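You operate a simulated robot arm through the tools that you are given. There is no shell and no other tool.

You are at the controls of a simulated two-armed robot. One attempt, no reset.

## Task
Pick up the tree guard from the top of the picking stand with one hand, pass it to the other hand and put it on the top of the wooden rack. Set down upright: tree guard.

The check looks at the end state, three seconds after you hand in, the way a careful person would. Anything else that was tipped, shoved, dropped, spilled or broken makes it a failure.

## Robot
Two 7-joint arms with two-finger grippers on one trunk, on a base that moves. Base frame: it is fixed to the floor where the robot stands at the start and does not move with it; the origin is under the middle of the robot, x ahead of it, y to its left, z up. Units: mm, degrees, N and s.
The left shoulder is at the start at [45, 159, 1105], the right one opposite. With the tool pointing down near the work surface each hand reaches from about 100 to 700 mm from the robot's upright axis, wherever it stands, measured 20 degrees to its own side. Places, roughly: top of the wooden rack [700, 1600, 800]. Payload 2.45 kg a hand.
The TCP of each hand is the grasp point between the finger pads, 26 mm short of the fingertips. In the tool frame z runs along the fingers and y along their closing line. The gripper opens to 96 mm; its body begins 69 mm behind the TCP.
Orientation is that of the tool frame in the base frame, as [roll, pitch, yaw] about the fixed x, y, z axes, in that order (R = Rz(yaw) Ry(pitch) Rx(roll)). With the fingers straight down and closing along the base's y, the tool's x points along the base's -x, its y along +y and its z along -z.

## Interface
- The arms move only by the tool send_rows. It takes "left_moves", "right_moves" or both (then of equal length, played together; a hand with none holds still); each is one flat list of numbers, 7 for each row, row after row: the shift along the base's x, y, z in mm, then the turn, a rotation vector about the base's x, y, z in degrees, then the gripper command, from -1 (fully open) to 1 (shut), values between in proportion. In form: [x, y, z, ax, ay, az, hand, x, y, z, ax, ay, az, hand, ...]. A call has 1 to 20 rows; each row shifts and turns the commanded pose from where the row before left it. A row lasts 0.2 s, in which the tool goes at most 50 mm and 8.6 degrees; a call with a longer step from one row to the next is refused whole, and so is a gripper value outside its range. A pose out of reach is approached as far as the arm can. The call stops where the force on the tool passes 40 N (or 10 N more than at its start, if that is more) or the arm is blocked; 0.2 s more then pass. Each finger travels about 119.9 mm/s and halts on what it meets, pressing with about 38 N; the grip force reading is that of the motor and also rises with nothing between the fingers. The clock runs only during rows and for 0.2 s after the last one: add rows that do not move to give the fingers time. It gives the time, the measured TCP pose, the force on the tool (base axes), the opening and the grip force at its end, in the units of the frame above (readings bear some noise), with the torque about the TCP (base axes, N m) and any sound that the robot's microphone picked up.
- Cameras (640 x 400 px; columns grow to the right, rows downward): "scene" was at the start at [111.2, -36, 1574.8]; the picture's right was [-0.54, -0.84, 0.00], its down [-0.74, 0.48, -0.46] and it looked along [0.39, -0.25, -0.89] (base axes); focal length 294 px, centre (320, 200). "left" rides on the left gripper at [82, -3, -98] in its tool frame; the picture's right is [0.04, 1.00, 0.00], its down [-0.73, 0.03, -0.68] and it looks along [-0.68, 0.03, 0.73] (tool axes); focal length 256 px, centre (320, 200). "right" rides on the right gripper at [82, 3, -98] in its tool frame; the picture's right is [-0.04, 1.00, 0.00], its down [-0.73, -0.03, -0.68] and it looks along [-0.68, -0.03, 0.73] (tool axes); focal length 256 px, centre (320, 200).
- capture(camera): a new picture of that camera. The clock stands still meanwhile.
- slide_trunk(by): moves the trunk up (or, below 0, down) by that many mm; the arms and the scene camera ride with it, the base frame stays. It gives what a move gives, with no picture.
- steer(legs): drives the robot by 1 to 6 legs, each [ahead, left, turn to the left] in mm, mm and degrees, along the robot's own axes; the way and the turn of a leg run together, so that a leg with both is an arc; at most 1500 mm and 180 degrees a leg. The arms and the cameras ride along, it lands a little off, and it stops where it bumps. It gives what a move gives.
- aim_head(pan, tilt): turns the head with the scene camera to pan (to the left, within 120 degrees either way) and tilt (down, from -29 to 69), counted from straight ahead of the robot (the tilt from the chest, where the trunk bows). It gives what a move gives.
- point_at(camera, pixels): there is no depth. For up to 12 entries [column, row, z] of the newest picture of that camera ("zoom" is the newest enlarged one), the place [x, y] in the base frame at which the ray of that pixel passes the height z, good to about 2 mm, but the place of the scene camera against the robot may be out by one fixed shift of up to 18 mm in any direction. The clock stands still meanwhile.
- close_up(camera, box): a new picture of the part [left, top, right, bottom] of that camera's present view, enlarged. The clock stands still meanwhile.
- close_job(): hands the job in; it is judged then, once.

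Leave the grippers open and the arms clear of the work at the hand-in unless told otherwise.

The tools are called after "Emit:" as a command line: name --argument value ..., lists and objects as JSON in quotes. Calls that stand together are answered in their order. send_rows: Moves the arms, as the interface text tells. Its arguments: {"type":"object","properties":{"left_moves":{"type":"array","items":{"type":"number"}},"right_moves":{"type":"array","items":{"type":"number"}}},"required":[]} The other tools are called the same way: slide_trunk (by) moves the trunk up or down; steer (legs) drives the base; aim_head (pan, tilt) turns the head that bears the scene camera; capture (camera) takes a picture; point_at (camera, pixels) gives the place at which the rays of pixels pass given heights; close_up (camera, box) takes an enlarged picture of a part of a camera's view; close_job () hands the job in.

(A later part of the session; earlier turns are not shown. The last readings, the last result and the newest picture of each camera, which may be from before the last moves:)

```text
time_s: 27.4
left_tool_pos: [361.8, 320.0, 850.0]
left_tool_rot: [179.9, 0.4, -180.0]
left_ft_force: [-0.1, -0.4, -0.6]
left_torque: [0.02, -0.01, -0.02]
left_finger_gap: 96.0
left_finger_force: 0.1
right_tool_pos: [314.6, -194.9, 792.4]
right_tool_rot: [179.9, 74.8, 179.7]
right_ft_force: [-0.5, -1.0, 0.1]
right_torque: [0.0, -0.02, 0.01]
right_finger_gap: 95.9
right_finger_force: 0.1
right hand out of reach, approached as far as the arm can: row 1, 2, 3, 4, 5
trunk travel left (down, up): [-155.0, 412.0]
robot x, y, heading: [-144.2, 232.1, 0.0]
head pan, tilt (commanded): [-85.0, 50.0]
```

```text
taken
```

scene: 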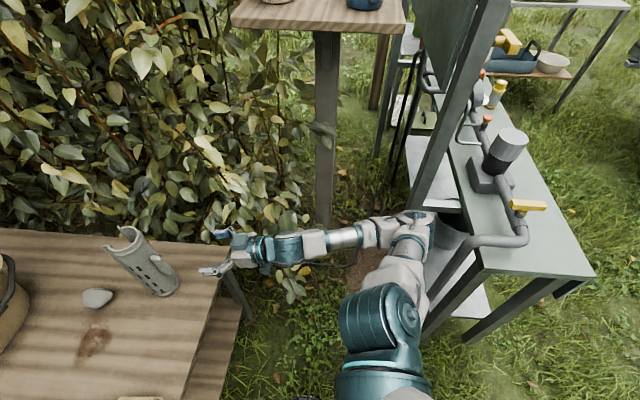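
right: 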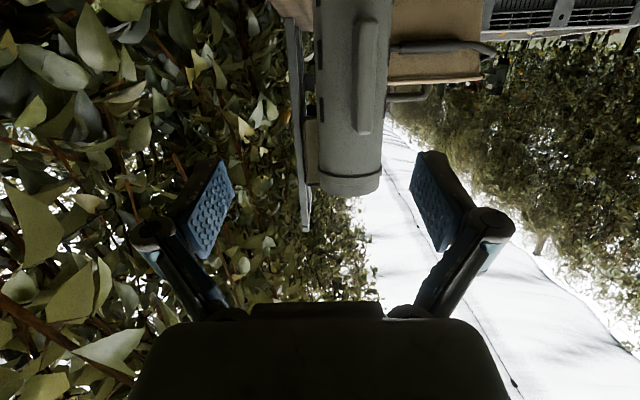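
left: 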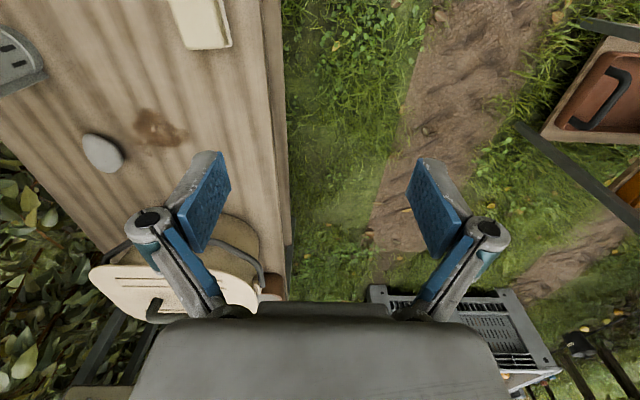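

The hand can't bend up past the forearm line, so the forearm needs to be flatter still. I'll lower the trunk another 120 mm. The right hand sits before the table edge and ends near z ≈ 672, and the left hand is beside the table, so both stay clear.

Emit:
slide_trunk --by -120

Emit:
send_rows --right_moves '[0, 3, 15, 0, 0, 0, -1, 0, 3, 15, 0, 0, 0, -1, 0, 3, 15, 0, 0, 0, -1, 0, 3, 15, 0, 0, 0, -1, 0, 3, 15, 0, 0, 0, -1, 0, 3, 10, 0, 0, 0, -1]'

Emit:
capture --camera "scene"

Emit:
capture --camera "right"

```text
time_s: 28.9
left_tool_pos: [361.1, 319.5, 732.2]
left_tool_rot: [-180.0, 0.6, -179.9]
left_ft_force: [-0.1, -1.0, 1.3]
left_torque: [0.0, -0.03, 0.0]
left_finger_gap: 95.8
left_finger_force: 0.0
right_tool_pos: [313.1, -195.0, 673.2]
right_tool_rot: [-180.0, 74.9, 179.7]
right_ft_force: [0.2, 0.1, 0.0]
right_torque: [-0.02, 0.02, 0.04]
right_finger_gap: 96.0
right_finger_force: 0.1
trunk travel left (down, up): [-35.0, 532.0]
robot x, y, heading: [-143.6, 233.3, 0.0]
head pan, tilt (commanded): [-85.0, 50.0]
```

```text
time_s: 30.4
left_tool_pos: [362.3, 318.2, 730.9]
left_tool_rot: [-180.0, 0.5, -180.0]
left_ft_force: [0.3, 0.1, 0.5]
left_torque: [0.02, 0.03, 0.01]
left_finger_gap: 96.1
left_finger_force: 0.1
right_tool_pos: [335.9, -202.2, 745.1]
right_tool_rot: [180.0, 74.8, 179.9]
right_ft_force: [-0.2, 0.8, 0.2]
right_torque: [-0.04, 0.02, 0.01]
right_finger_gap: 96.2
right_finger_force: 0.2
right hand out of reach, approached as far as the arm can: row 2, 3, 4, 5, 6
trunk travel left (down, up): [-35.0, 532.0]
robot x, y, heading: [-144.8, 231.1, 0.2]
head pan, tilt (commanded): [-85.0, 50.0]
```

```text
taken
```

scene: 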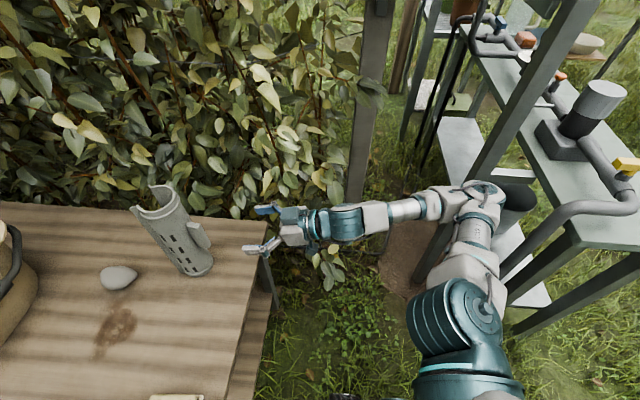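

```text
taken
```

right: 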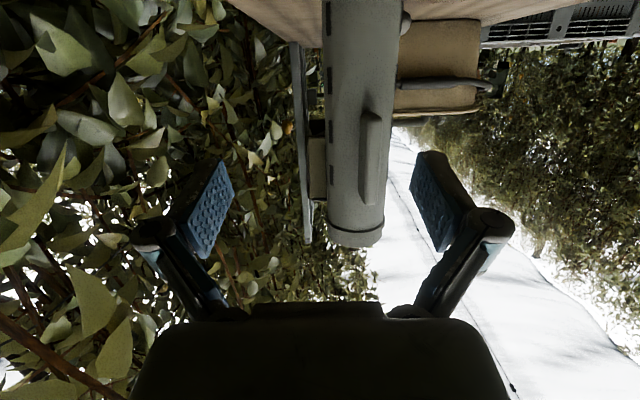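

The arm is still limited. I'd like an accurate picture of the arm's shape, so I'll get rays through the elbow (480, 190), the wrist area (330, 225) and the shoulder (470, 300) from this newest scene picture.

Emit:
point_at --camera "scene" --pixels '[[480, 190, 1000], [480, 190, 900], [480, 190, 800], [480, 190, 700], [300, 228, 850], [300, 228, 800], [300, 228, 750], [375, 220, 900], [375, 220, 800], [375, 220, 700], [450, 305, 900], [450, 305, 850]]'

Emit:
close_up --camera "scene" --box '[220, 150, 540, 350]'

```text
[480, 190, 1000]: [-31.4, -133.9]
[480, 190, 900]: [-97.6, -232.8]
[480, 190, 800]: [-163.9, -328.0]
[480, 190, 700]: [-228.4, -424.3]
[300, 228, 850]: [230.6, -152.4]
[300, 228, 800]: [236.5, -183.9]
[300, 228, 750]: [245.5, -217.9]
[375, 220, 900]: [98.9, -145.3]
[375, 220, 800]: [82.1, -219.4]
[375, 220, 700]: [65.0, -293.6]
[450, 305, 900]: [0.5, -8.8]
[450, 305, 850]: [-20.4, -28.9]
```

```text
2.00 times, centred on (380, 250) of scene
```

zoom: 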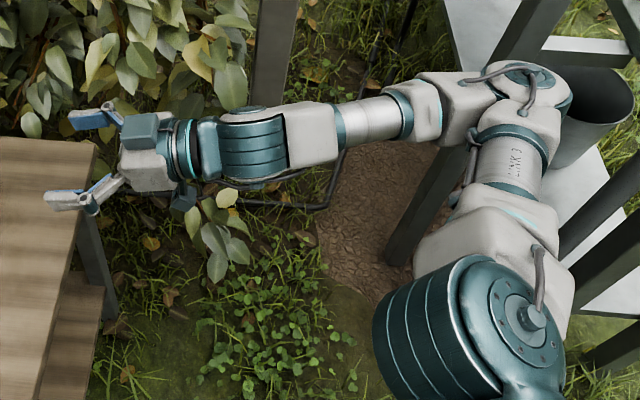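

The geometry is clearer now. The elbow sits out to the right, so the forearm naturally points slightly left, and a straight-ahead hand is at an awkward wrist position. If I move the base about 180 mm left, the arm will reach across and the forearm will line up with the guard's own direction (about -7°). The hand stays well above the table (z ≈ 745) during this.

Emit:
steer --legs '[[0, 180, 0]]'

Emit:
send_rows --right_moves '[-4, -15, 3, 0, 1, 0, -1, -4, -15, 3, 0, 1, 0, -1, 0, -15, 3, 0, 1, 0, -1, 0, -15, 3, 0, 1, 0, -1, 0, -15, 3, 0, 1, 0, -1, 0, -15, 3, 0, 1, 0, -1, 0, -15, 3, 0, 1, 0, -1, 0, -15, 3, 0, 1, 0, -1]'

Emit:
capture --camera "scene"

Emit:
capture --camera "right"

```text
time_s: 31.9
left_tool_pos: [362.3, 497.1, 730.0]
left_tool_rot: [179.9, 0.4, -179.8]
left_ft_force: [0.9, -0.5, 0.3]
left_torque: [0.0, -0.01, 0.04]
left_finger_gap: 95.9
left_finger_force: 0.1
right_tool_pos: [335.4, -25.5, 744.9]
right_tool_rot: [179.7, 74.8, 179.5]
right_ft_force: [0.6, -0.1, 0.3]
right_torque: [-0.01, 0.01, 0.01]
right_finger_gap: 96.0
right_finger_force: 0.0
trunk travel left (down, up): [-35.0, 532.0]
robot x, y, heading: [-145.8, 411.0, 0.3]
head pan, tilt (commanded): [-85.0, 50.0]
```

```text
time_s: 33.6
left_tool_pos: [358.2, 500.0, 732.2]
left_tool_rot: [-179.8, 0.6, -179.8]
left_ft_force: [0.2, 0.7, 0.2]
left_torque: [-0.03, 0.01, 0.02]
left_finger_gap: 95.9
left_finger_force: 0.1
right_tool_pos: [322.8, -144.0, 770.0]
right_tool_rot: [-179.7, 67.0, -179.8]
right_ft_force: [0.2, -0.1, -0.1]
right_torque: [0.03, 0.01, 0.0]
right_finger_gap: 95.9
right_finger_force: 0.0
trunk travel left (down, up): [-35.0, 532.0]
robot x, y, heading: [-145.0, 412.4, 0.4]
head pan, tilt (commanded): [-85.0, 50.0]
```

```text
taken
```

scene: 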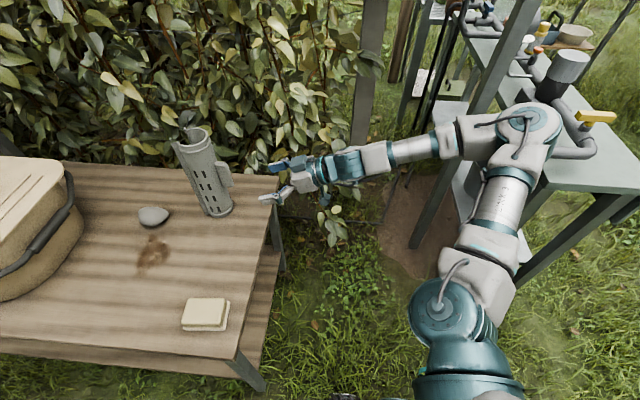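

```text
taken
```

right: 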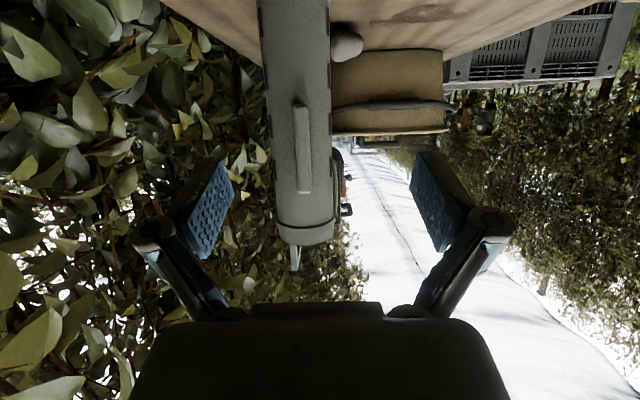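

Now it's reachable: the right hand is at (323, -144, 770), 23° below level. The guard's axis is left of centre in its view (column ~300). From the view I compute the axis at y ≈ -168 and the rim at z ≈ 877, which matches the earlier estimate. Next I'll yaw 7° right and advance to a pre-grasp 110 mm short of the axis.

Emit:
send_rows --right_moves '[12, -2.2, 0.4, 0, 0, -1.4, -1, 12, -2.2, 0.4, 0, 0, -1.4, -1, 12, -2.2, 0.4, 0, 0, -1.4, -1, 12, -2.2, 0.4, 0, 0, -1.4, -1, 12, -2.2, 0.4, 0, 0, -1.4, -1]'

Emit:
capture --camera "right"

Emit:
capture --camera "scene"

```text
time_s: 34.9
left_tool_pos: [358.3, 499.0, 732.3]
left_tool_rot: [-179.9, 0.7, -179.8]
left_ft_force: [0.1, 0.4, -0.6]
left_torque: [-0.01, 0.0, -0.04]
left_finger_gap: 96.1
left_finger_force: 0.0
right_tool_pos: [385.0, -154.1, 773.0]
right_tool_rot: [-179.7, 66.9, 173.3]
right_ft_force: [0.1, 0.5, 1.1]
right_torque: [0.01, -0.02, -0.02]
right_finger_gap: 96.0
right_finger_force: 0.1
trunk travel left (down, up): [-35.0, 532.0]
robot x, y, heading: [-143.4, 411.6, 0.1]
head pan, tilt (commanded): [-85.0, 50.0]
```

```text
taken
```

right: 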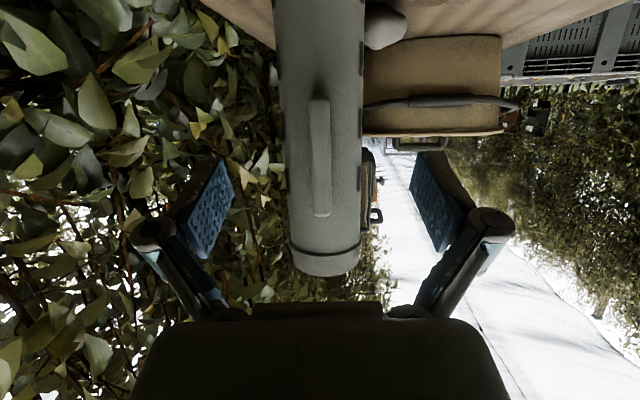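

```text
taken
```

scene: 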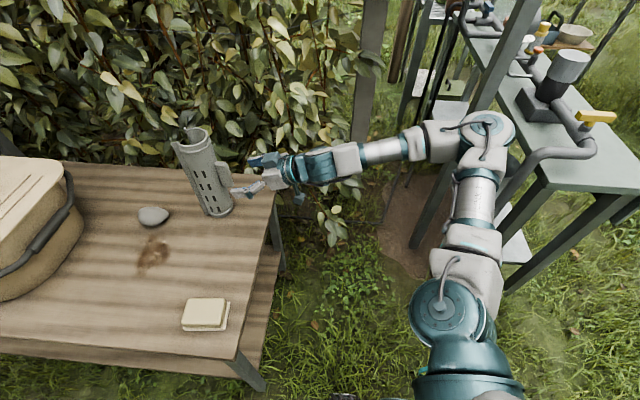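

Good pre-grasp: the hand is at (385, -154, 773) and the guard sits nearly centred between the pads. I'll zoom in to measure the centring precisely.

Emit:
close_up --camera "right" --box '[240, 100, 400, 200]'

Emit:
close_up --camera "right" --box '[240, 200, 400, 300]'

Emit:
close_up --camera "scene" --box '[140, 100, 340, 225]'

```text
4.00 times, centred on (320, 150) of right
```

zoom: 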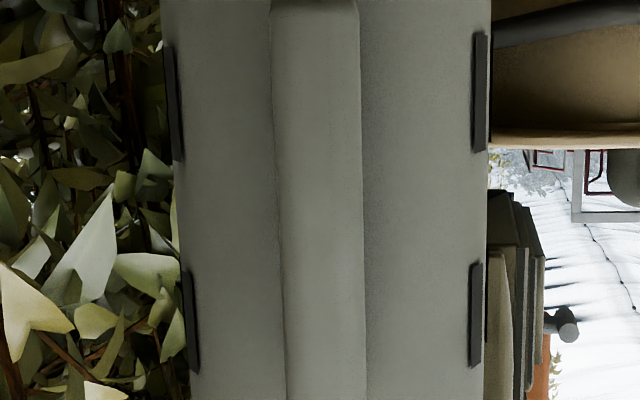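

```text
4.00 times, centred on (320, 250) of right
```

zoom: 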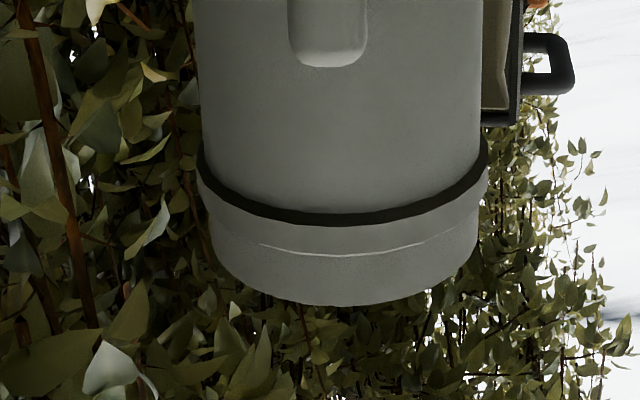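

```text
3.20 times, centred on (240, 162) of scene
```

zoom: 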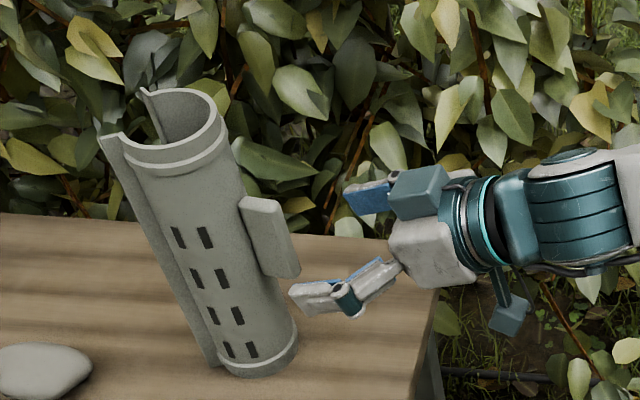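

The guard is centred within about 1 mm and upright, and the fin lies in the hand's plane. I need to know how far the fin sticks out toward the palm, so I'll zoom in on it from the scene camera and measure.

Emit:
close_up --camera "scene" --box '[165, 120, 265, 220]'

```text
4.00 times, centred on (215, 170) of scene
```

zoom: 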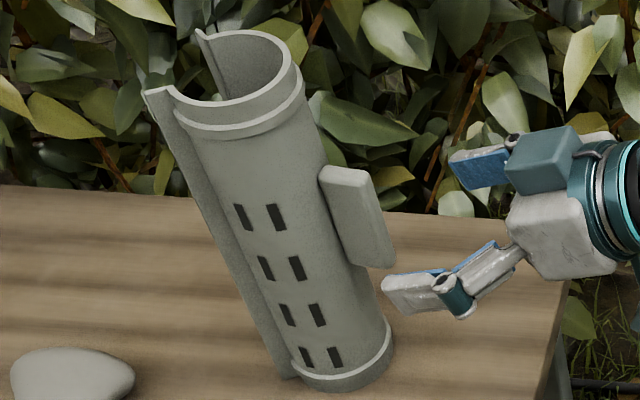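

The fin sticks out about 22 mm, so its outer face is about 58 mm from the axis. If I stop the TCP 10 mm short of the axis, the palm keeps about 10 mm clearance. I'll advance 60 mm first and check.

Emit:
send_rows --right_moves '[10, -1.15, 0, 0, 0, 0, -1, 10, -1.15, 0, 0, 0, 0, -1, 10, -1.15, 0, 0, 0, 0, -1, 10, -1.15, 0, 0, 0, 0, -1, 10, -1.15, 0, 0, 0, 0, -1, 10, -1.15, 0, 0, 0, 0, -1]'

Emit:
capture --camera "right"

Emit:
close_up --camera "scene" --box '[165, 120, 265, 220]'

```text
time_s: 36.2
left_tool_pos: [359.2, 500.1, 732.6]
left_tool_rot: [-179.9, 0.7, -179.8]
left_ft_force: [0.1, -0.4, 0.5]
left_torque: [0.02, 0.0, -0.05]
left_finger_gap: 96.0
left_finger_force: 0.1
right_tool_pos: [445.5, -160.9, 773.7]
right_tool_rot: [-179.7, 67.0, 173.2]
right_ft_force: [0.5, 0.1, 0.0]
right_torque: [-0.01, 0.03, 0.03]
right_finger_gap: 96.0
right_finger_force: 0.0
trunk travel left (down, up): [-35.0, 532.0]
robot x, y, heading: [-144.8, 410.0, 0.4]
head pan, tilt (commanded): [-85.0, 50.0]
```

```text
taken
```

right: 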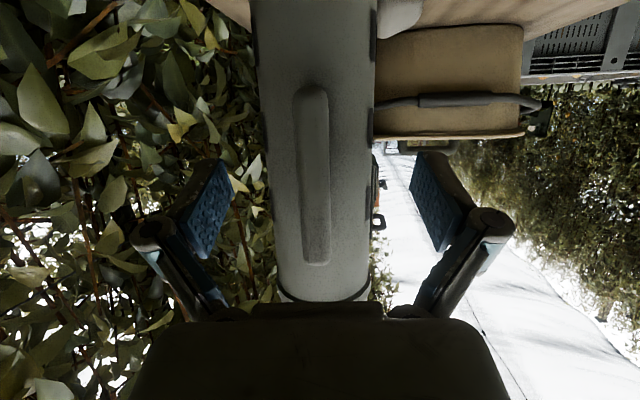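

```text
4.00 times, centred on (215, 170) of scene
```

zoom: 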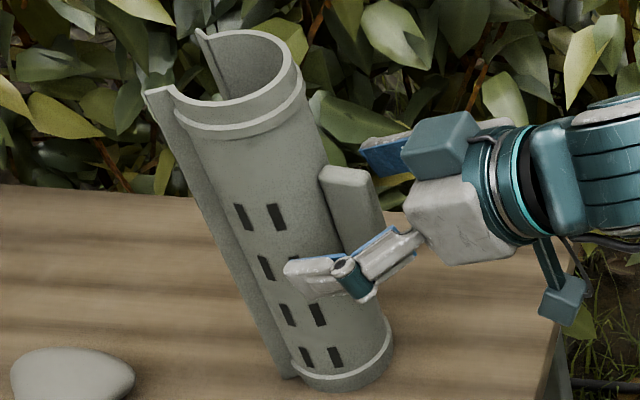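

The fingers are straddling the guard cleanly. Before going further I'll zoom tightly on the gap between the fin and the palm with the box on top of the gripper.

Emit:
close_up --camera "scene" --box '[205, 140, 265, 200]'

Emit:
close_up --camera "right" --box '[220, 220, 420, 345]'

```text
6.67 times, centred on (235, 170) of scene
```

zoom: 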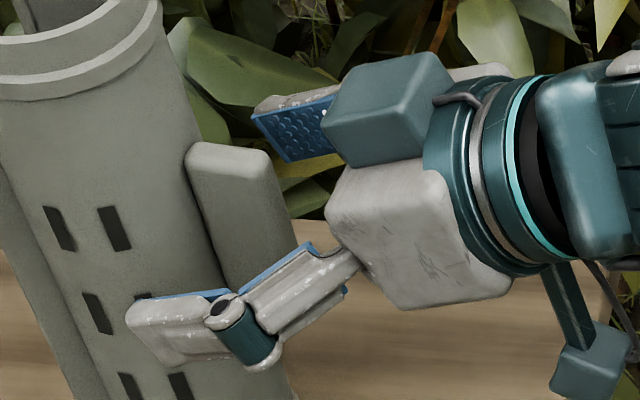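

```text
3.20 times, centred on (320, 282) of right
```

zoom: 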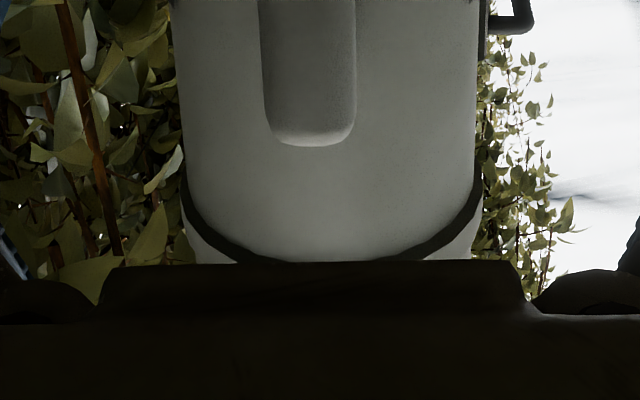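

By my projection the palm will keep about 11 mm clearance from the fin after a further 36 mm. I'll advance those 36 mm slowly and check the force.

Emit:
send_rows --right_moves '[6, -0.7, 0, 0, 0, 0, -1, 6, -0.7, 0, 0, 0, 0, -1, 6, -0.7, 0, 0, 0, 0, -1, 6, -0.7, 0, 0, 0, 0, -1, 6, -0.7, 0, 0, 0, 0, -1, 6, -0.7, 0, 0, 0, 0, -1]'

Emit:
capture --camera "right"

Emit:
close_up --camera "scene" --box '[175, 120, 255, 220]'

```text
time_s: 37.6
left_tool_pos: [358.7, 498.6, 733.6]
left_tool_rot: [-179.8, 0.6, -179.8]
left_ft_force: [1.0, 0.5, -0.3]
left_torque: [0.01, 0.06, 0.01]
left_finger_gap: 96.0
left_finger_force: 0.1
right_tool_pos: [481.4, -163.3, 774.7]
right_tool_rot: [-179.7, 67.0, 173.3]
right_ft_force: [0.0, -0.6, 0.3]
right_torque: [0.0, -0.06, 0.02]
right_finger_gap: 96.1
right_finger_force: 0.1
trunk travel left (down, up): [-35.0, 532.0]
robot x, y, heading: [-147.2, 413.3, 0.0]
head pan, tilt (commanded): [-85.0, 50.0]
```

```text
taken
```

right: 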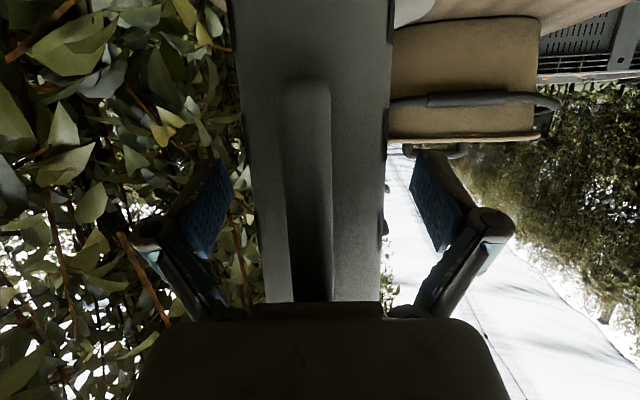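

```text
4.00 times, centred on (215, 170) of scene
```

zoom: 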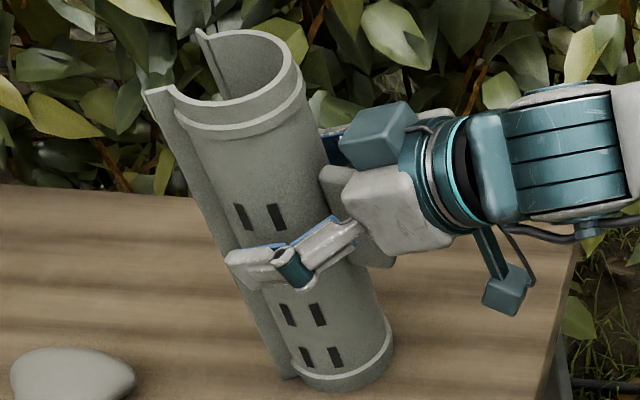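

There was no contact force and the guard hasn't moved. It looks centred at column ~319 against an expected 321, so I'll shift 1 mm right and close the right gripper, with still rows for the fingers to settle.

Emit:
send_rows --right_moves '[0, -1, 0, 0, 0, 0, -1, 0, 0, 0, 0, 0, 0, -0.4, 0, 0, 0, 0, 0, 0, -0.4, 0, 0, 0, 0, 0, 0, 0.2, 0, 0, 0, 0, 0, 0, 0.6, 0, 0, 0, 0, 0, 0, 1]'

Emit:
capture --camera "right"

Emit:
close_up --camera "scene" --box '[175, 120, 255, 220]'

```text
time_s: 39.0
left_tool_pos: [359.0, 499.3, 733.7]
left_tool_rot: [-180.0, 0.7, -179.8]
left_ft_force: [0.1, 0.1, 0.4]
left_torque: [-0.01, -0.01, 0.01]
left_finger_gap: 96.0
left_finger_force: 0.0
right_tool_pos: [482.2, -166.5, 774.5]
right_tool_rot: [-179.7, 67.1, 173.2]
right_ft_force: [0.4, 0.2, 0.2]
right_torque: [0.06, 0.03, 0.03]
right_finger_gap: 66.5
right_finger_force: 37.6
trunk travel left (down, up): [-35.0, 532.0]
robot x, y, heading: [-147.9, 411.4, 0.2]
head pan, tilt (commanded): [-85.0, 50.0]
```

```text
taken
```

right: 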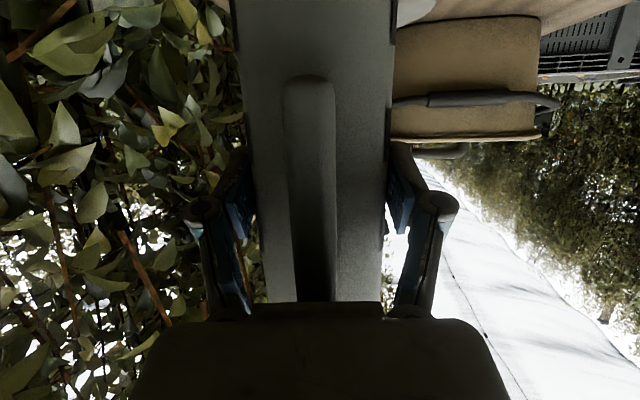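

```text
4.00 times, centred on (215, 170) of scene
```

zoom: 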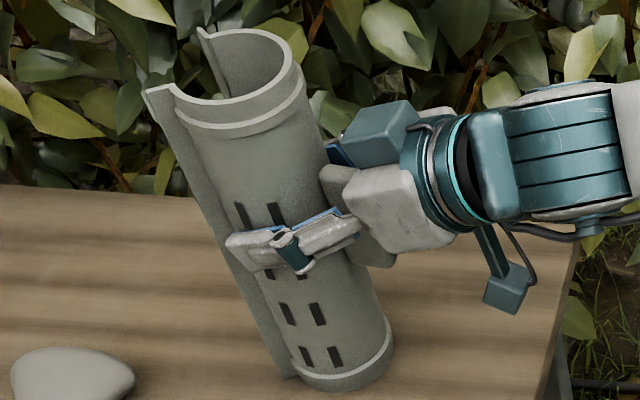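

Gripped at a 66.5 mm gap with 37.6 N, and the guard is still upright. I'll lift it straight up by 60 mm.

Emit:
send_rows --right_moves '[0, 0, 5, 0, 0, 0, 1, 0, 0, 8, 0, 0, 0, 1, 0, 0, 8, 0, 0, 0, 1, 0, 0, 8, 0, 0, 0, 1, 0, 0, 8, 0, 0, 0, 1, 0, 0, 8, 0, 0, 0, 1, 0, 0, 8, 0, 0, 0, 1, 0, 0, 7, 0, 0, 0, 1]'

Emit:
close_up --camera "scene" --box '[140, 60, 340, 240]'

```text
time_s: 40.9
left_tool_pos: [358.2, 499.5, 732.5]
left_tool_rot: [-179.9, 0.7, -179.7]
left_ft_force: [0.1, 0.0, -0.5]
left_torque: [-0.06, -0.03, 0.02]
left_finger_gap: 95.9
left_finger_force: 0.2
right_tool_pos: [478.7, -164.0, 834.5]
right_tool_rot: [-179.6, 67.0, 173.3]
right_ft_force: [-0.1, 0.1, -1.0]
right_torque: [-0.03, -0.04, -0.02]
right_finger_gap: 66.8
right_finger_force: 38.2
trunk travel left (down, up): [-35.0, 532.0]
robot x, y, heading: [-146.0, 410.6, 0.0]
head pan, tilt (commanded): [-85.0, 50.0]
```

```text
2.22 times, centred on (240, 150) of scene
```

zoom: 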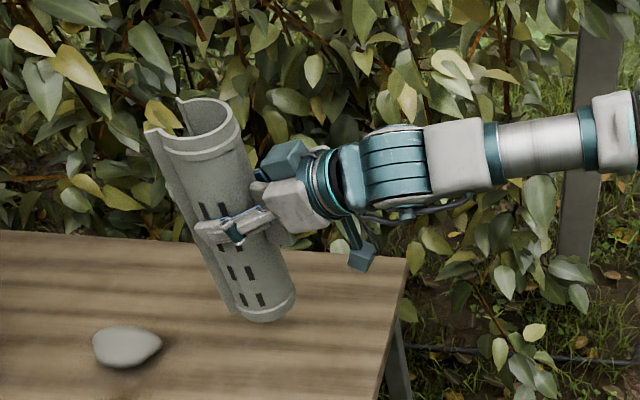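

The guard is held and lifted, and it weighs only about 1 N. I'll raise it another 25 mm, then back the base 220 mm so the hand-over happens clear of the stand.

Emit:
send_rows --right_moves '[0, 0, 8, 0, 0, 0, 1, 0, 0, 8, 0, 0, 0, 1, 0, 0, 9, 0, 0, 0, 1]'

Emit:
steer --legs '[[-220, 0, 0]]'

Emit:
aim_head --pan -30 --tilt 45

Emit:
capture --camera "scene"

```text
time_s: 41.6
left_tool_pos: [358.7, 499.8, 731.3]
left_tool_rot: [-179.8, 0.8, -179.8]
left_ft_force: [-0.3, -0.4, -0.8]
left_torque: [-0.03, 0.0, -0.01]
left_finger_gap: 95.9
left_finger_force: 0.1
right_tool_pos: [481.5, -166.1, 859.8]
right_tool_rot: [-179.6, 67.2, 173.3]
right_ft_force: [0.0, 0.5, -2.0]
right_torque: [0.03, -0.03, 0.01]
right_finger_gap: 66.3
right_finger_force: 37.8
trunk travel left (down, up): [-35.0, 532.0]
robot x, y, heading: [-146.8, 411.2, 0.4]
head pan, tilt (commanded): [-85.0, 50.0]
```

```text
time_s: 43.4
left_tool_pos: [136.4, 494.5, 732.3]
left_tool_rot: [-180.0, 0.8, 179.5]
left_ft_force: [-0.7, -0.2, 0.0]
left_torque: [-0.02, -0.02, 0.02]
left_finger_gap: 95.7
left_finger_force: 0.1
right_tool_pos: [251.9, -171.4, 860.0]
right_tool_rot: [-179.7, 67.1, 172.6]
right_ft_force: [0.9, -0.5, -1.6]
right_torque: [0.0, -0.02, 0.0]
right_finger_gap: 66.2
right_finger_force: 38.0
trunk travel left (down, up): [-35.0, 532.0]
robot x, y, heading: [-368.7, 412.3, -0.5]
head pan, tilt (commanded): [-85.0, 50.0]
```

```text
time_s: 44.6
left_tool_pos: [132.6, 495.3, 735.9]
left_tool_rot: [-179.9, 1.1, 179.6]
left_ft_force: [-0.6, 0.9, 0.2]
left_torque: [-0.02, 0.0, -0.03]
left_finger_gap: 95.9
left_finger_force: 0.0
right_tool_pos: [248.5, -171.3, 864.0]
right_tool_rot: [-179.6, 67.4, 172.7]
right_ft_force: [0.3, -0.7, -1.0]
right_torque: [-0.02, -0.02, 0.01]
right_finger_gap: 66.3
right_finger_force: 38.3
trunk travel left (down, up): [-35.0, 532.0]
robot x, y, heading: [-367.5, 412.2, -0.3]
head pan, tilt (commanded): [-30.0, 45.0]
```

```text
taken
```

scene: 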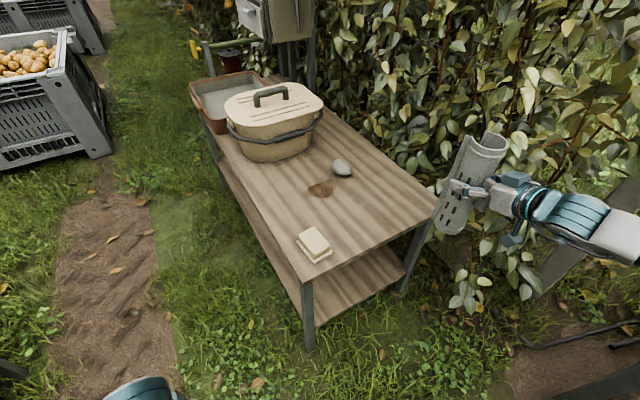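

The stand and its items are undisturbed. Before folding the right arm I'll move the base 300 mm left, so its elbow stays well away from the bench and post.

Emit:
steer --legs '[[0, 300, 0]]'

Emit:
send_rows --right_moves '[-6, 26, -5, 0, 0, 3, 1, -6, 26, -5, 0, 0, 3, 1, -6, 26, -5, 0, 0, 3, 1, -6, 26, -5, 0, 0, 3, 1, -6, 26, -5, 0, 0, 3, 1, -6, 26, -5, 0, 0, 3, 1]'

Emit:
capture --camera "scene"

```text
time_s: 46.6
left_tool_pos: [133.7, 795.1, 735.9]
left_tool_rot: [179.6, 1.1, 179.9]
left_ft_force: [-0.1, -0.5, -0.4]
left_torque: [0.03, -0.03, -0.02]
left_finger_gap: 95.9
left_finger_force: 0.0
right_tool_pos: [252.7, 127.4, 859.8]
right_tool_rot: [179.3, 67.3, 172.1]
right_ft_force: [-0.5, -0.7, -1.4]
right_torque: [0.0, 0.0, 0.0]
right_finger_gap: 66.4
right_finger_force: 37.8
trunk travel left (down, up): [-35.0, 532.0]
robot x, y, heading: [-366.4, 711.1, -0.3]
head pan, tilt (commanded): [-30.0, 45.0]
```

```text
time_s: 48.0
left_tool_pos: [129.0, 797.8, 739.2]
left_tool_rot: [-179.8, 1.3, 179.8]
left_ft_force: [-0.2, -0.4, 0.1]
left_torque: [0.06, 0.0, 0.0]
left_finger_gap: 95.8
left_finger_force: 0.0
right_tool_pos: [213.9, 287.6, 838.9]
right_tool_rot: [-179.7, 67.7, -169.1]
right_ft_force: [-0.4, -0.6, -1.8]
right_torque: [0.05, 0.01, 0.06]
right_finger_gap: 66.5
right_finger_force: 37.8
trunk travel left (down, up): [-35.0, 532.0]
robot x, y, heading: [-365.5, 707.6, -0.2]
head pan, tilt (commanded): [-30.0, 45.0]
```

```text
taken
```

scene: 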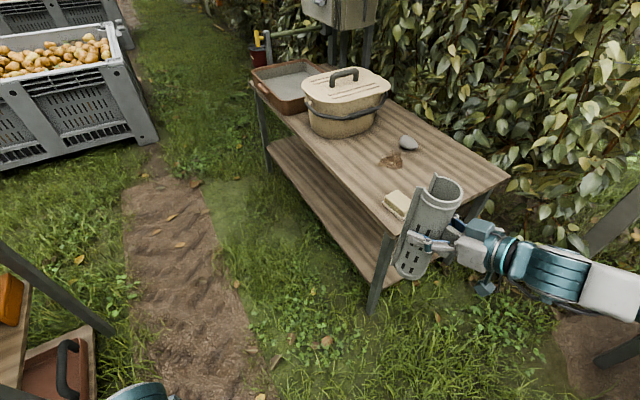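

That moved smoothly. The right hand is now at (214, 288, 839), pointing 11° left. I'll continue bringing the guard in front of the robot, turning a little more.

Emit:
send_rows --right_moves '[-9, 26, -4, 0, 0, 3, 1, -9, 26, -4, 0, 0, 3, 1, -9, 26, -4, 0, 0, 3, 1, -9, 26, -4, 0, 0, 3, 1, -9, 26, -4, 0, 0, 3, 1, -9, 26, -4, 0, 0, 3, 1]'

Emit:
capture --camera "scene"

```text
time_s: 49.5
left_tool_pos: [130.3, 804.3, 737.4]
left_tool_rot: [-179.5, 1.4, -180.0]
left_ft_force: [-0.4, -1.0, 0.5]
left_torque: [-0.03, 0.01, 0.01]
left_finger_gap: 96.2
left_finger_force: 0.1
right_tool_pos: [155.8, 450.5, 818.8]
right_tool_rot: [-178.9, 67.7, -150.3]
right_ft_force: [-0.5, 0.0, -1.1]
right_torque: [0.03, -0.01, 0.04]
right_finger_gap: 66.3
right_finger_force: 38.2
trunk travel left (down, up): [-35.0, 532.0]
robot x, y, heading: [-362.8, 710.7, 0.3]
head pan, tilt (commanded): [-30.0, 45.0]
```

```text
taken
```

scene: 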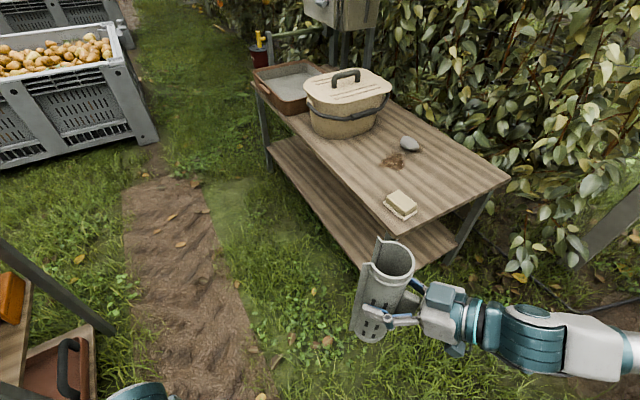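

Right hand at (156, 450, 819), pointing 30° left, with the guard held upright. I'll bring it closer to centre and lower, and at the same time raise the left hand and turn it the same way for a top-down approach.

Emit:
send_rows --right_moves '[-6, 20, -10, 0, 0, 2, 1, -6, 20, -10, 0, 0, 2, 1, -6, 20, -10, 0, 0, 2, 1, -6, 20, -10, 0, 0, 2, 1, -6, 20, -10, 0, 0, 2, 1, -6, 20, -10, 0, 0, 2, 1]' --left_moves '[0, 0, 25, 0, 0, 5, -1, 0, 0, 25, 0, 0, 5, -1, 0, 0, 25, 0, 0, 5, -1, 0, 0, 25, 0, 0, 5, -1, 0, 0, 30, 0, 0, 5, -1, 0, 0, 30, 0, 0, 5, -1]'

Emit:
aim_head --pan -10 --tilt 55

Emit:
capture --camera "scene"

Emit:
capture --camera "left"

```text
time_s: 50.9
left_tool_pos: [129.8, 809.7, 898.4]
left_tool_rot: [-179.6, 1.4, -150.0]
left_ft_force: [0.1, 0.1, 0.7]
left_torque: [0.0, -0.04, -0.01]
left_finger_gap: 96.0
left_finger_force: 0.2
right_tool_pos: [156.9, 557.7, 758.9]
right_tool_rot: [-178.8, 67.8, -138.1]
right_ft_force: [0.0, -0.5, -0.5]
right_torque: [-0.04, 0.04, 0.03]
right_finger_gap: 66.2
right_finger_force: 38.3
right hand out of reach, approached as far as the arm can: row 1, 2, 3, 4, 5
trunk travel left (down, up): [-35.0, 532.0]
robot x, y, heading: [-364.9, 712.9, 0.0]
head pan, tilt (commanded): [-30.0, 45.0]
```

```text
time_s: 51.7
left_tool_pos: [129.4, 808.1, 898.3]
left_tool_rot: [-179.5, 1.4, -150.1]
left_ft_force: [0.8, 0.1, 0.4]
left_torque: [-0.03, 0.01, 0.0]
left_finger_gap: 96.1
left_finger_force: 0.2
right_tool_pos: [158.0, 556.0, 758.0]
right_tool_rot: [-179.0, 67.8, -138.3]
right_ft_force: [1.4, 0.2, -1.9]
right_torque: [0.01, 0.03, 0.0]
right_finger_gap: 66.5
right_finger_force: 38.4
trunk travel left (down, up): [-35.0, 532.0]
robot x, y, heading: [-366.0, 716.3, 0.0]
head pan, tilt (commanded): [-10.0, 55.0]
```

```text
taken
```

scene: 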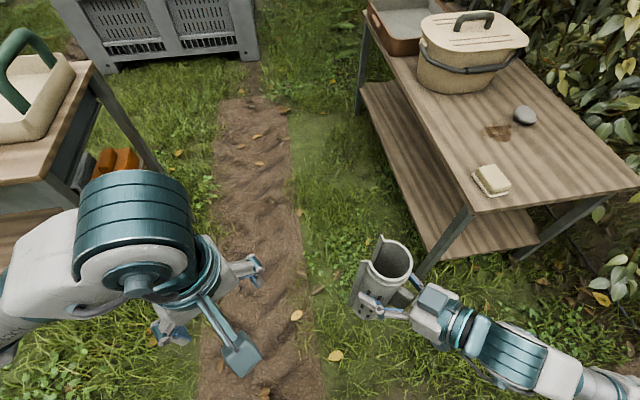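

```text
taken
```

left: 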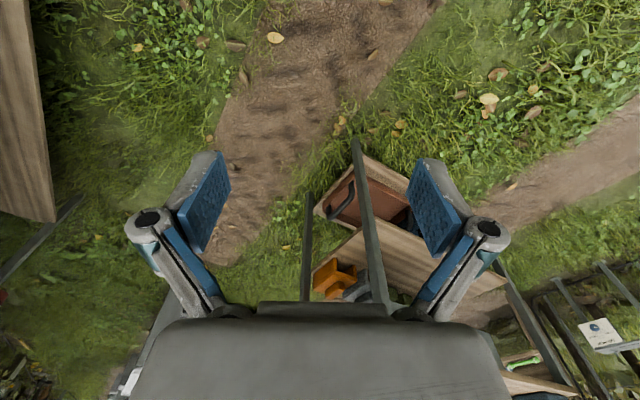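

The right hand holds the guard at about (158, 556, 758), pointing 42° left, so the axis should be at about (166, 563) with the rim near z ≈ 864. I'll raise the left hand to z ≈ 935, match its yaw and approach from the left, staying above the rim.

Emit:
send_rows --left_moves '[0, 0, 19, 0, 0, 6, -1, 0, 0, 19, 0, 0, 6, -1, 4, -24, 0, 0, 0, 0, -1, 4, -24, 0, 0, 0, 0, -1, 4, -24, 0, 0, 0, 0, -1, 4, -24, 0, 0, 0, 0, -1, 4, -24, 0, 0, 0, 0, -1, 4, -24, 0, 0, 0, 0, -1]'

Emit:
capture --camera "scene"

Emit:
capture --camera "left"

```text
time_s: 53.5
left_tool_pos: [153.2, 659.3, 935.1]
left_tool_rot: [-179.7, 1.6, -138.0]
left_ft_force: [-1.1, 0.3, 0.1]
left_torque: [0.01, 0.0, 0.0]
left_finger_gap: 96.0
left_finger_force: 0.0
right_tool_pos: [158.5, 555.7, 757.0]
right_tool_rot: [-179.1, 67.8, -138.4]
right_ft_force: [0.0, -0.7, -0.7]
right_torque: [0.03, 0.0, 0.02]
right_finger_gap: 66.4
right_finger_force: 37.9
trunk travel left (down, up): [-35.0, 532.0]
robot x, y, heading: [-367.8, 710.1, -0.2]
head pan, tilt (commanded): [-10.0, 55.0]
```

```text
taken
```

scene: 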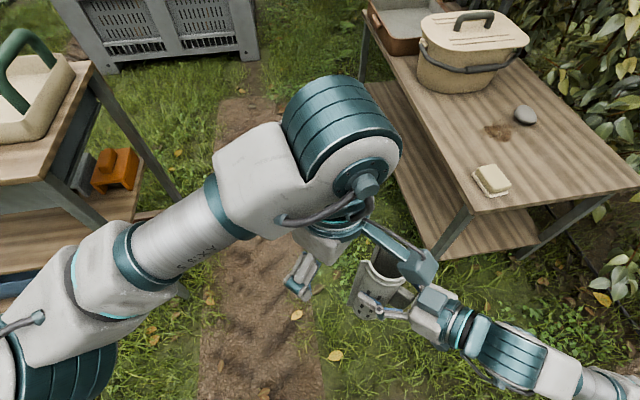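

```text
taken
```

left: 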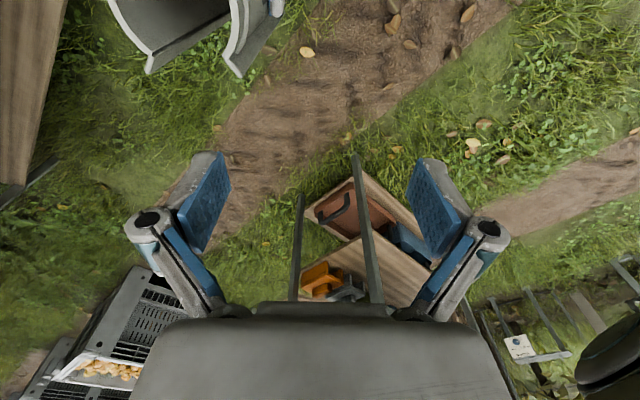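

The left camera sees the guard's rim at upper left, (200, 40). Moving the left hand another ~65 mm right will bring it fully into view. I'll do that at the same height.

Emit:
send_rows --left_moves '[3, -17, 0, 0, 0, 0, -1, 3, -17, 0, 0, 0, 0, -1, 3, -17, 0, 0, 0, 0, -1, 3, -17, 0, 0, 0, 0, -1]'

Emit:
capture --camera "left"

Emit:
capture --camera "scene"

```text
time_s: 54.5
left_tool_pos: [164.7, 591.7, 935.2]
left_tool_rot: [-179.6, 1.5, -138.1]
left_ft_force: [-0.2, -0.8, -0.1]
left_torque: [0.0, -0.02, 0.01]
left_finger_gap: 96.3
left_finger_force: 0.1
right_tool_pos: [156.8, 555.7, 757.5]
right_tool_rot: [-179.1, 67.7, -138.4]
right_ft_force: [-0.3, 0.6, -0.7]
right_torque: [-0.01, -0.02, -0.02]
right_finger_gap: 66.8
right_finger_force: 38.2
trunk travel left (down, up): [-35.0, 532.0]
robot x, y, heading: [-369.6, 714.6, 0.0]
head pan, tilt (commanded): [-10.0, 55.0]
```

```text
taken
```

left: 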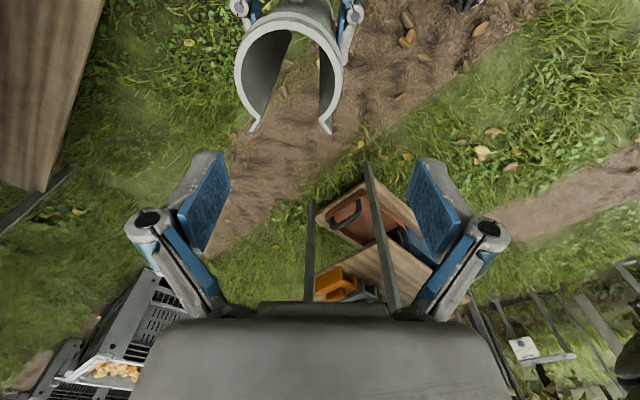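

```text
taken
```

scene: 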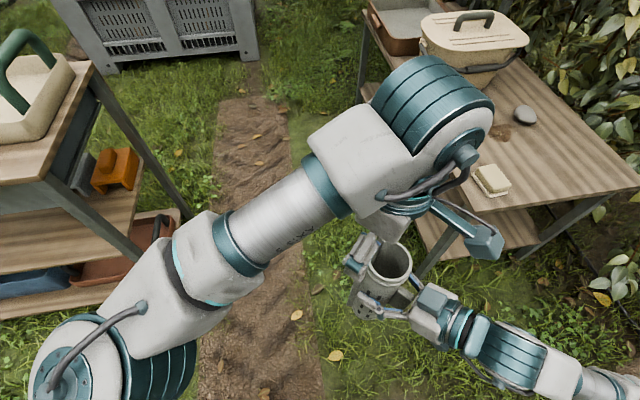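

The ring of the guard shows at about (288, 72) between the two right-hand fingertips. I'll zoom to measure the rim centre accurately before centring.

Emit:
close_up --camera "left" --box '[190, 0, 390, 150]'

Emit:
close_up --camera "scene" --box '[320, 200, 480, 340]'

```text
2.67 times, centred on (290, 75) of left
```

zoom: 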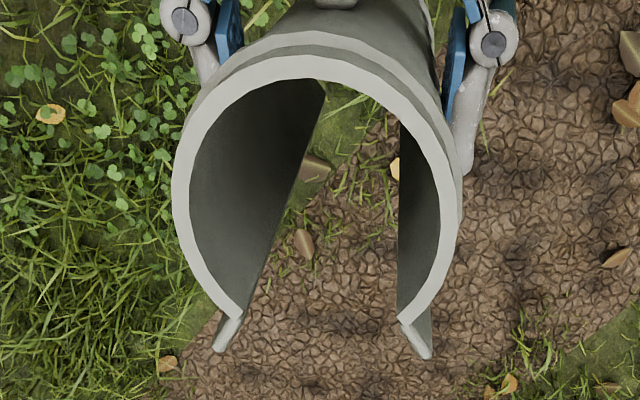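

```text
2.86 times, centred on (400, 270) of scene
```

zoom: 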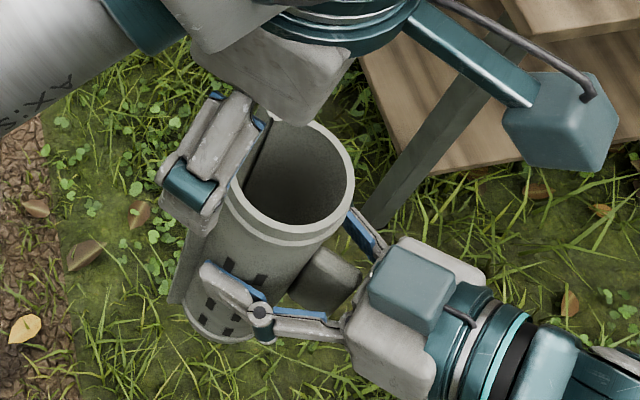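

Using the measured 66.5 mm grip width, the rim centre comes out at about (159, 557) with z ≈ 852–860. I'll move the left hand directly above it, take out its 1.5° tilt, and check again.

Emit:
send_rows --left_moves '[-1.4, -8.6, 0, -0.35, 0.7, 0, -1, -1.4, -8.6, 0, -0.35, 0.7, 0, -1, -1.4, -8.6, 0, 0, 0, 0, -1, -1.3, -8.6, 0, 0, 0, 0, -1, 0, 0, 0, 0, 0, 0, -1]'

Emit:
capture --camera "left"

Emit:
close_up --camera "left" --box '[220, 20, 420, 170]'

Emit:
close_up --camera "scene" --box '[320, 180, 520, 340]'

```text
time_s: 55.7
left_tool_pos: [162.1, 555.0, 935.4]
left_tool_rot: [180.0, 0.0, -138.1]
left_ft_force: [0.4, 0.4, -0.8]
left_torque: [0.02, -0.02, -0.02]
left_finger_gap: 95.8
left_finger_force: 0.1
right_tool_pos: [158.0, 556.6, 758.7]
right_tool_rot: [-179.0, 67.6, -138.3]
right_ft_force: [0.0, 0.8, -1.6]
right_torque: [0.0, 0.0, -0.02]
right_finger_gap: 66.4
right_finger_force: 38.5
trunk travel left (down, up): [-35.0, 532.0]
robot x, y, heading: [-364.9, 710.2, 0.0]
head pan, tilt (commanded): [-10.0, 55.0]
```

```text
taken
```

left: 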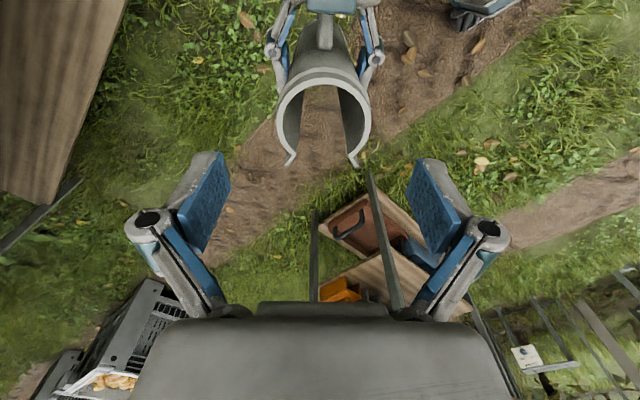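

```text
2.67 times, centred on (320, 95) of left
```

zoom: 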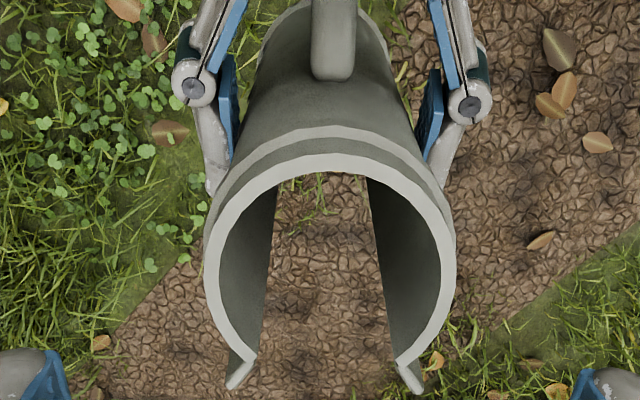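

```text
2.50 times, centred on (420, 260) of scene
```

zoom: 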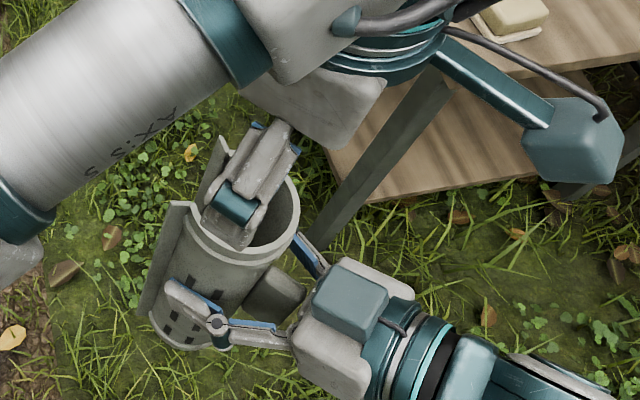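

The view shows the rim centred at column 324 against an expected 320, so the guard is about 3 mm to the image right. The yaw matches, since the slot points straight down in the image. I'll shift (-2, +2) and descend 45 mm, so the fingertips stay just at rim level, then re-check.

Emit:
send_rows --left_moves '[-2, 2.2, 0, 0, 0, 0, -1, 0, 0, -11, 0, 0, 0, -1, 0, 0, -11, 0, 0, 0, -1, 0, 0, -11, 0, 0, 0, -1, 0, 0, -11, 0, 0, 0, -1]'

Emit:
capture --camera "left"

Emit:
close_up --camera "scene" --box '[320, 180, 520, 340]'

```text
time_s: 56.9
left_tool_pos: [159.6, 560.5, 891.3]
left_tool_rot: [-180.0, -0.1, -138.0]
left_ft_force: [-0.4, 0.4, -0.1]
left_torque: [-0.02, 0.0, 0.03]
left_finger_gap: 96.1
left_finger_force: 0.1
right_tool_pos: [159.3, 556.7, 757.0]
right_tool_rot: [-179.0, 67.8, -138.5]
right_ft_force: [0.6, 0.6, -1.8]
right_torque: [0.01, 0.01, 0.01]
right_finger_gap: 66.3
right_finger_force: 37.9
trunk travel left (down, up): [-35.0, 532.0]
robot x, y, heading: [-370.8, 718.0, -0.1]
head pan, tilt (commanded): [-10.0, 55.0]
```

```text
taken
```

left: 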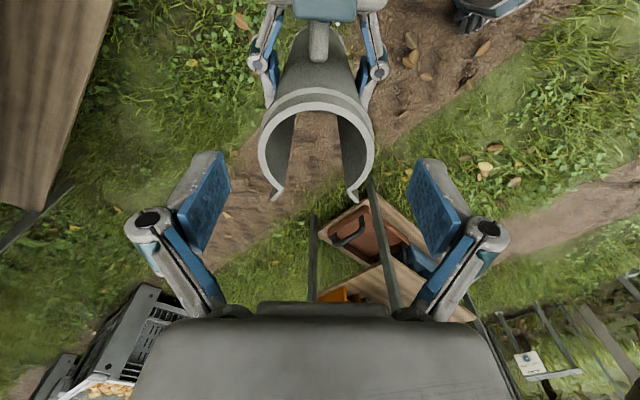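

```text
2.50 times, centred on (420, 260) of scene
```

zoom: 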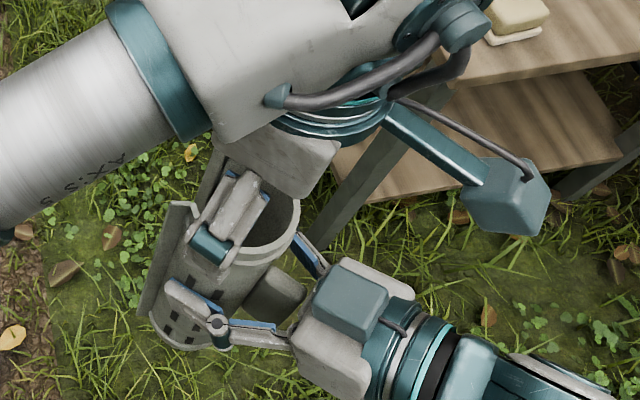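

The fingertips are right around rim level. I'll zoom to check centring before sliding the fingers down around the collar.

Emit:
close_up --camera "left" --box '[220, 60, 420, 210]'

```text
2.67 times, centred on (320, 135) of left
```

zoom: 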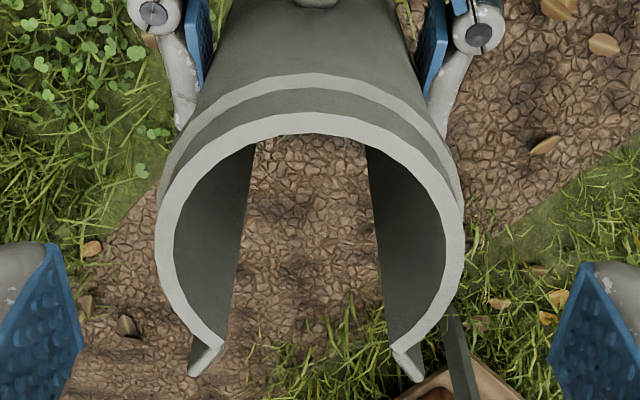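

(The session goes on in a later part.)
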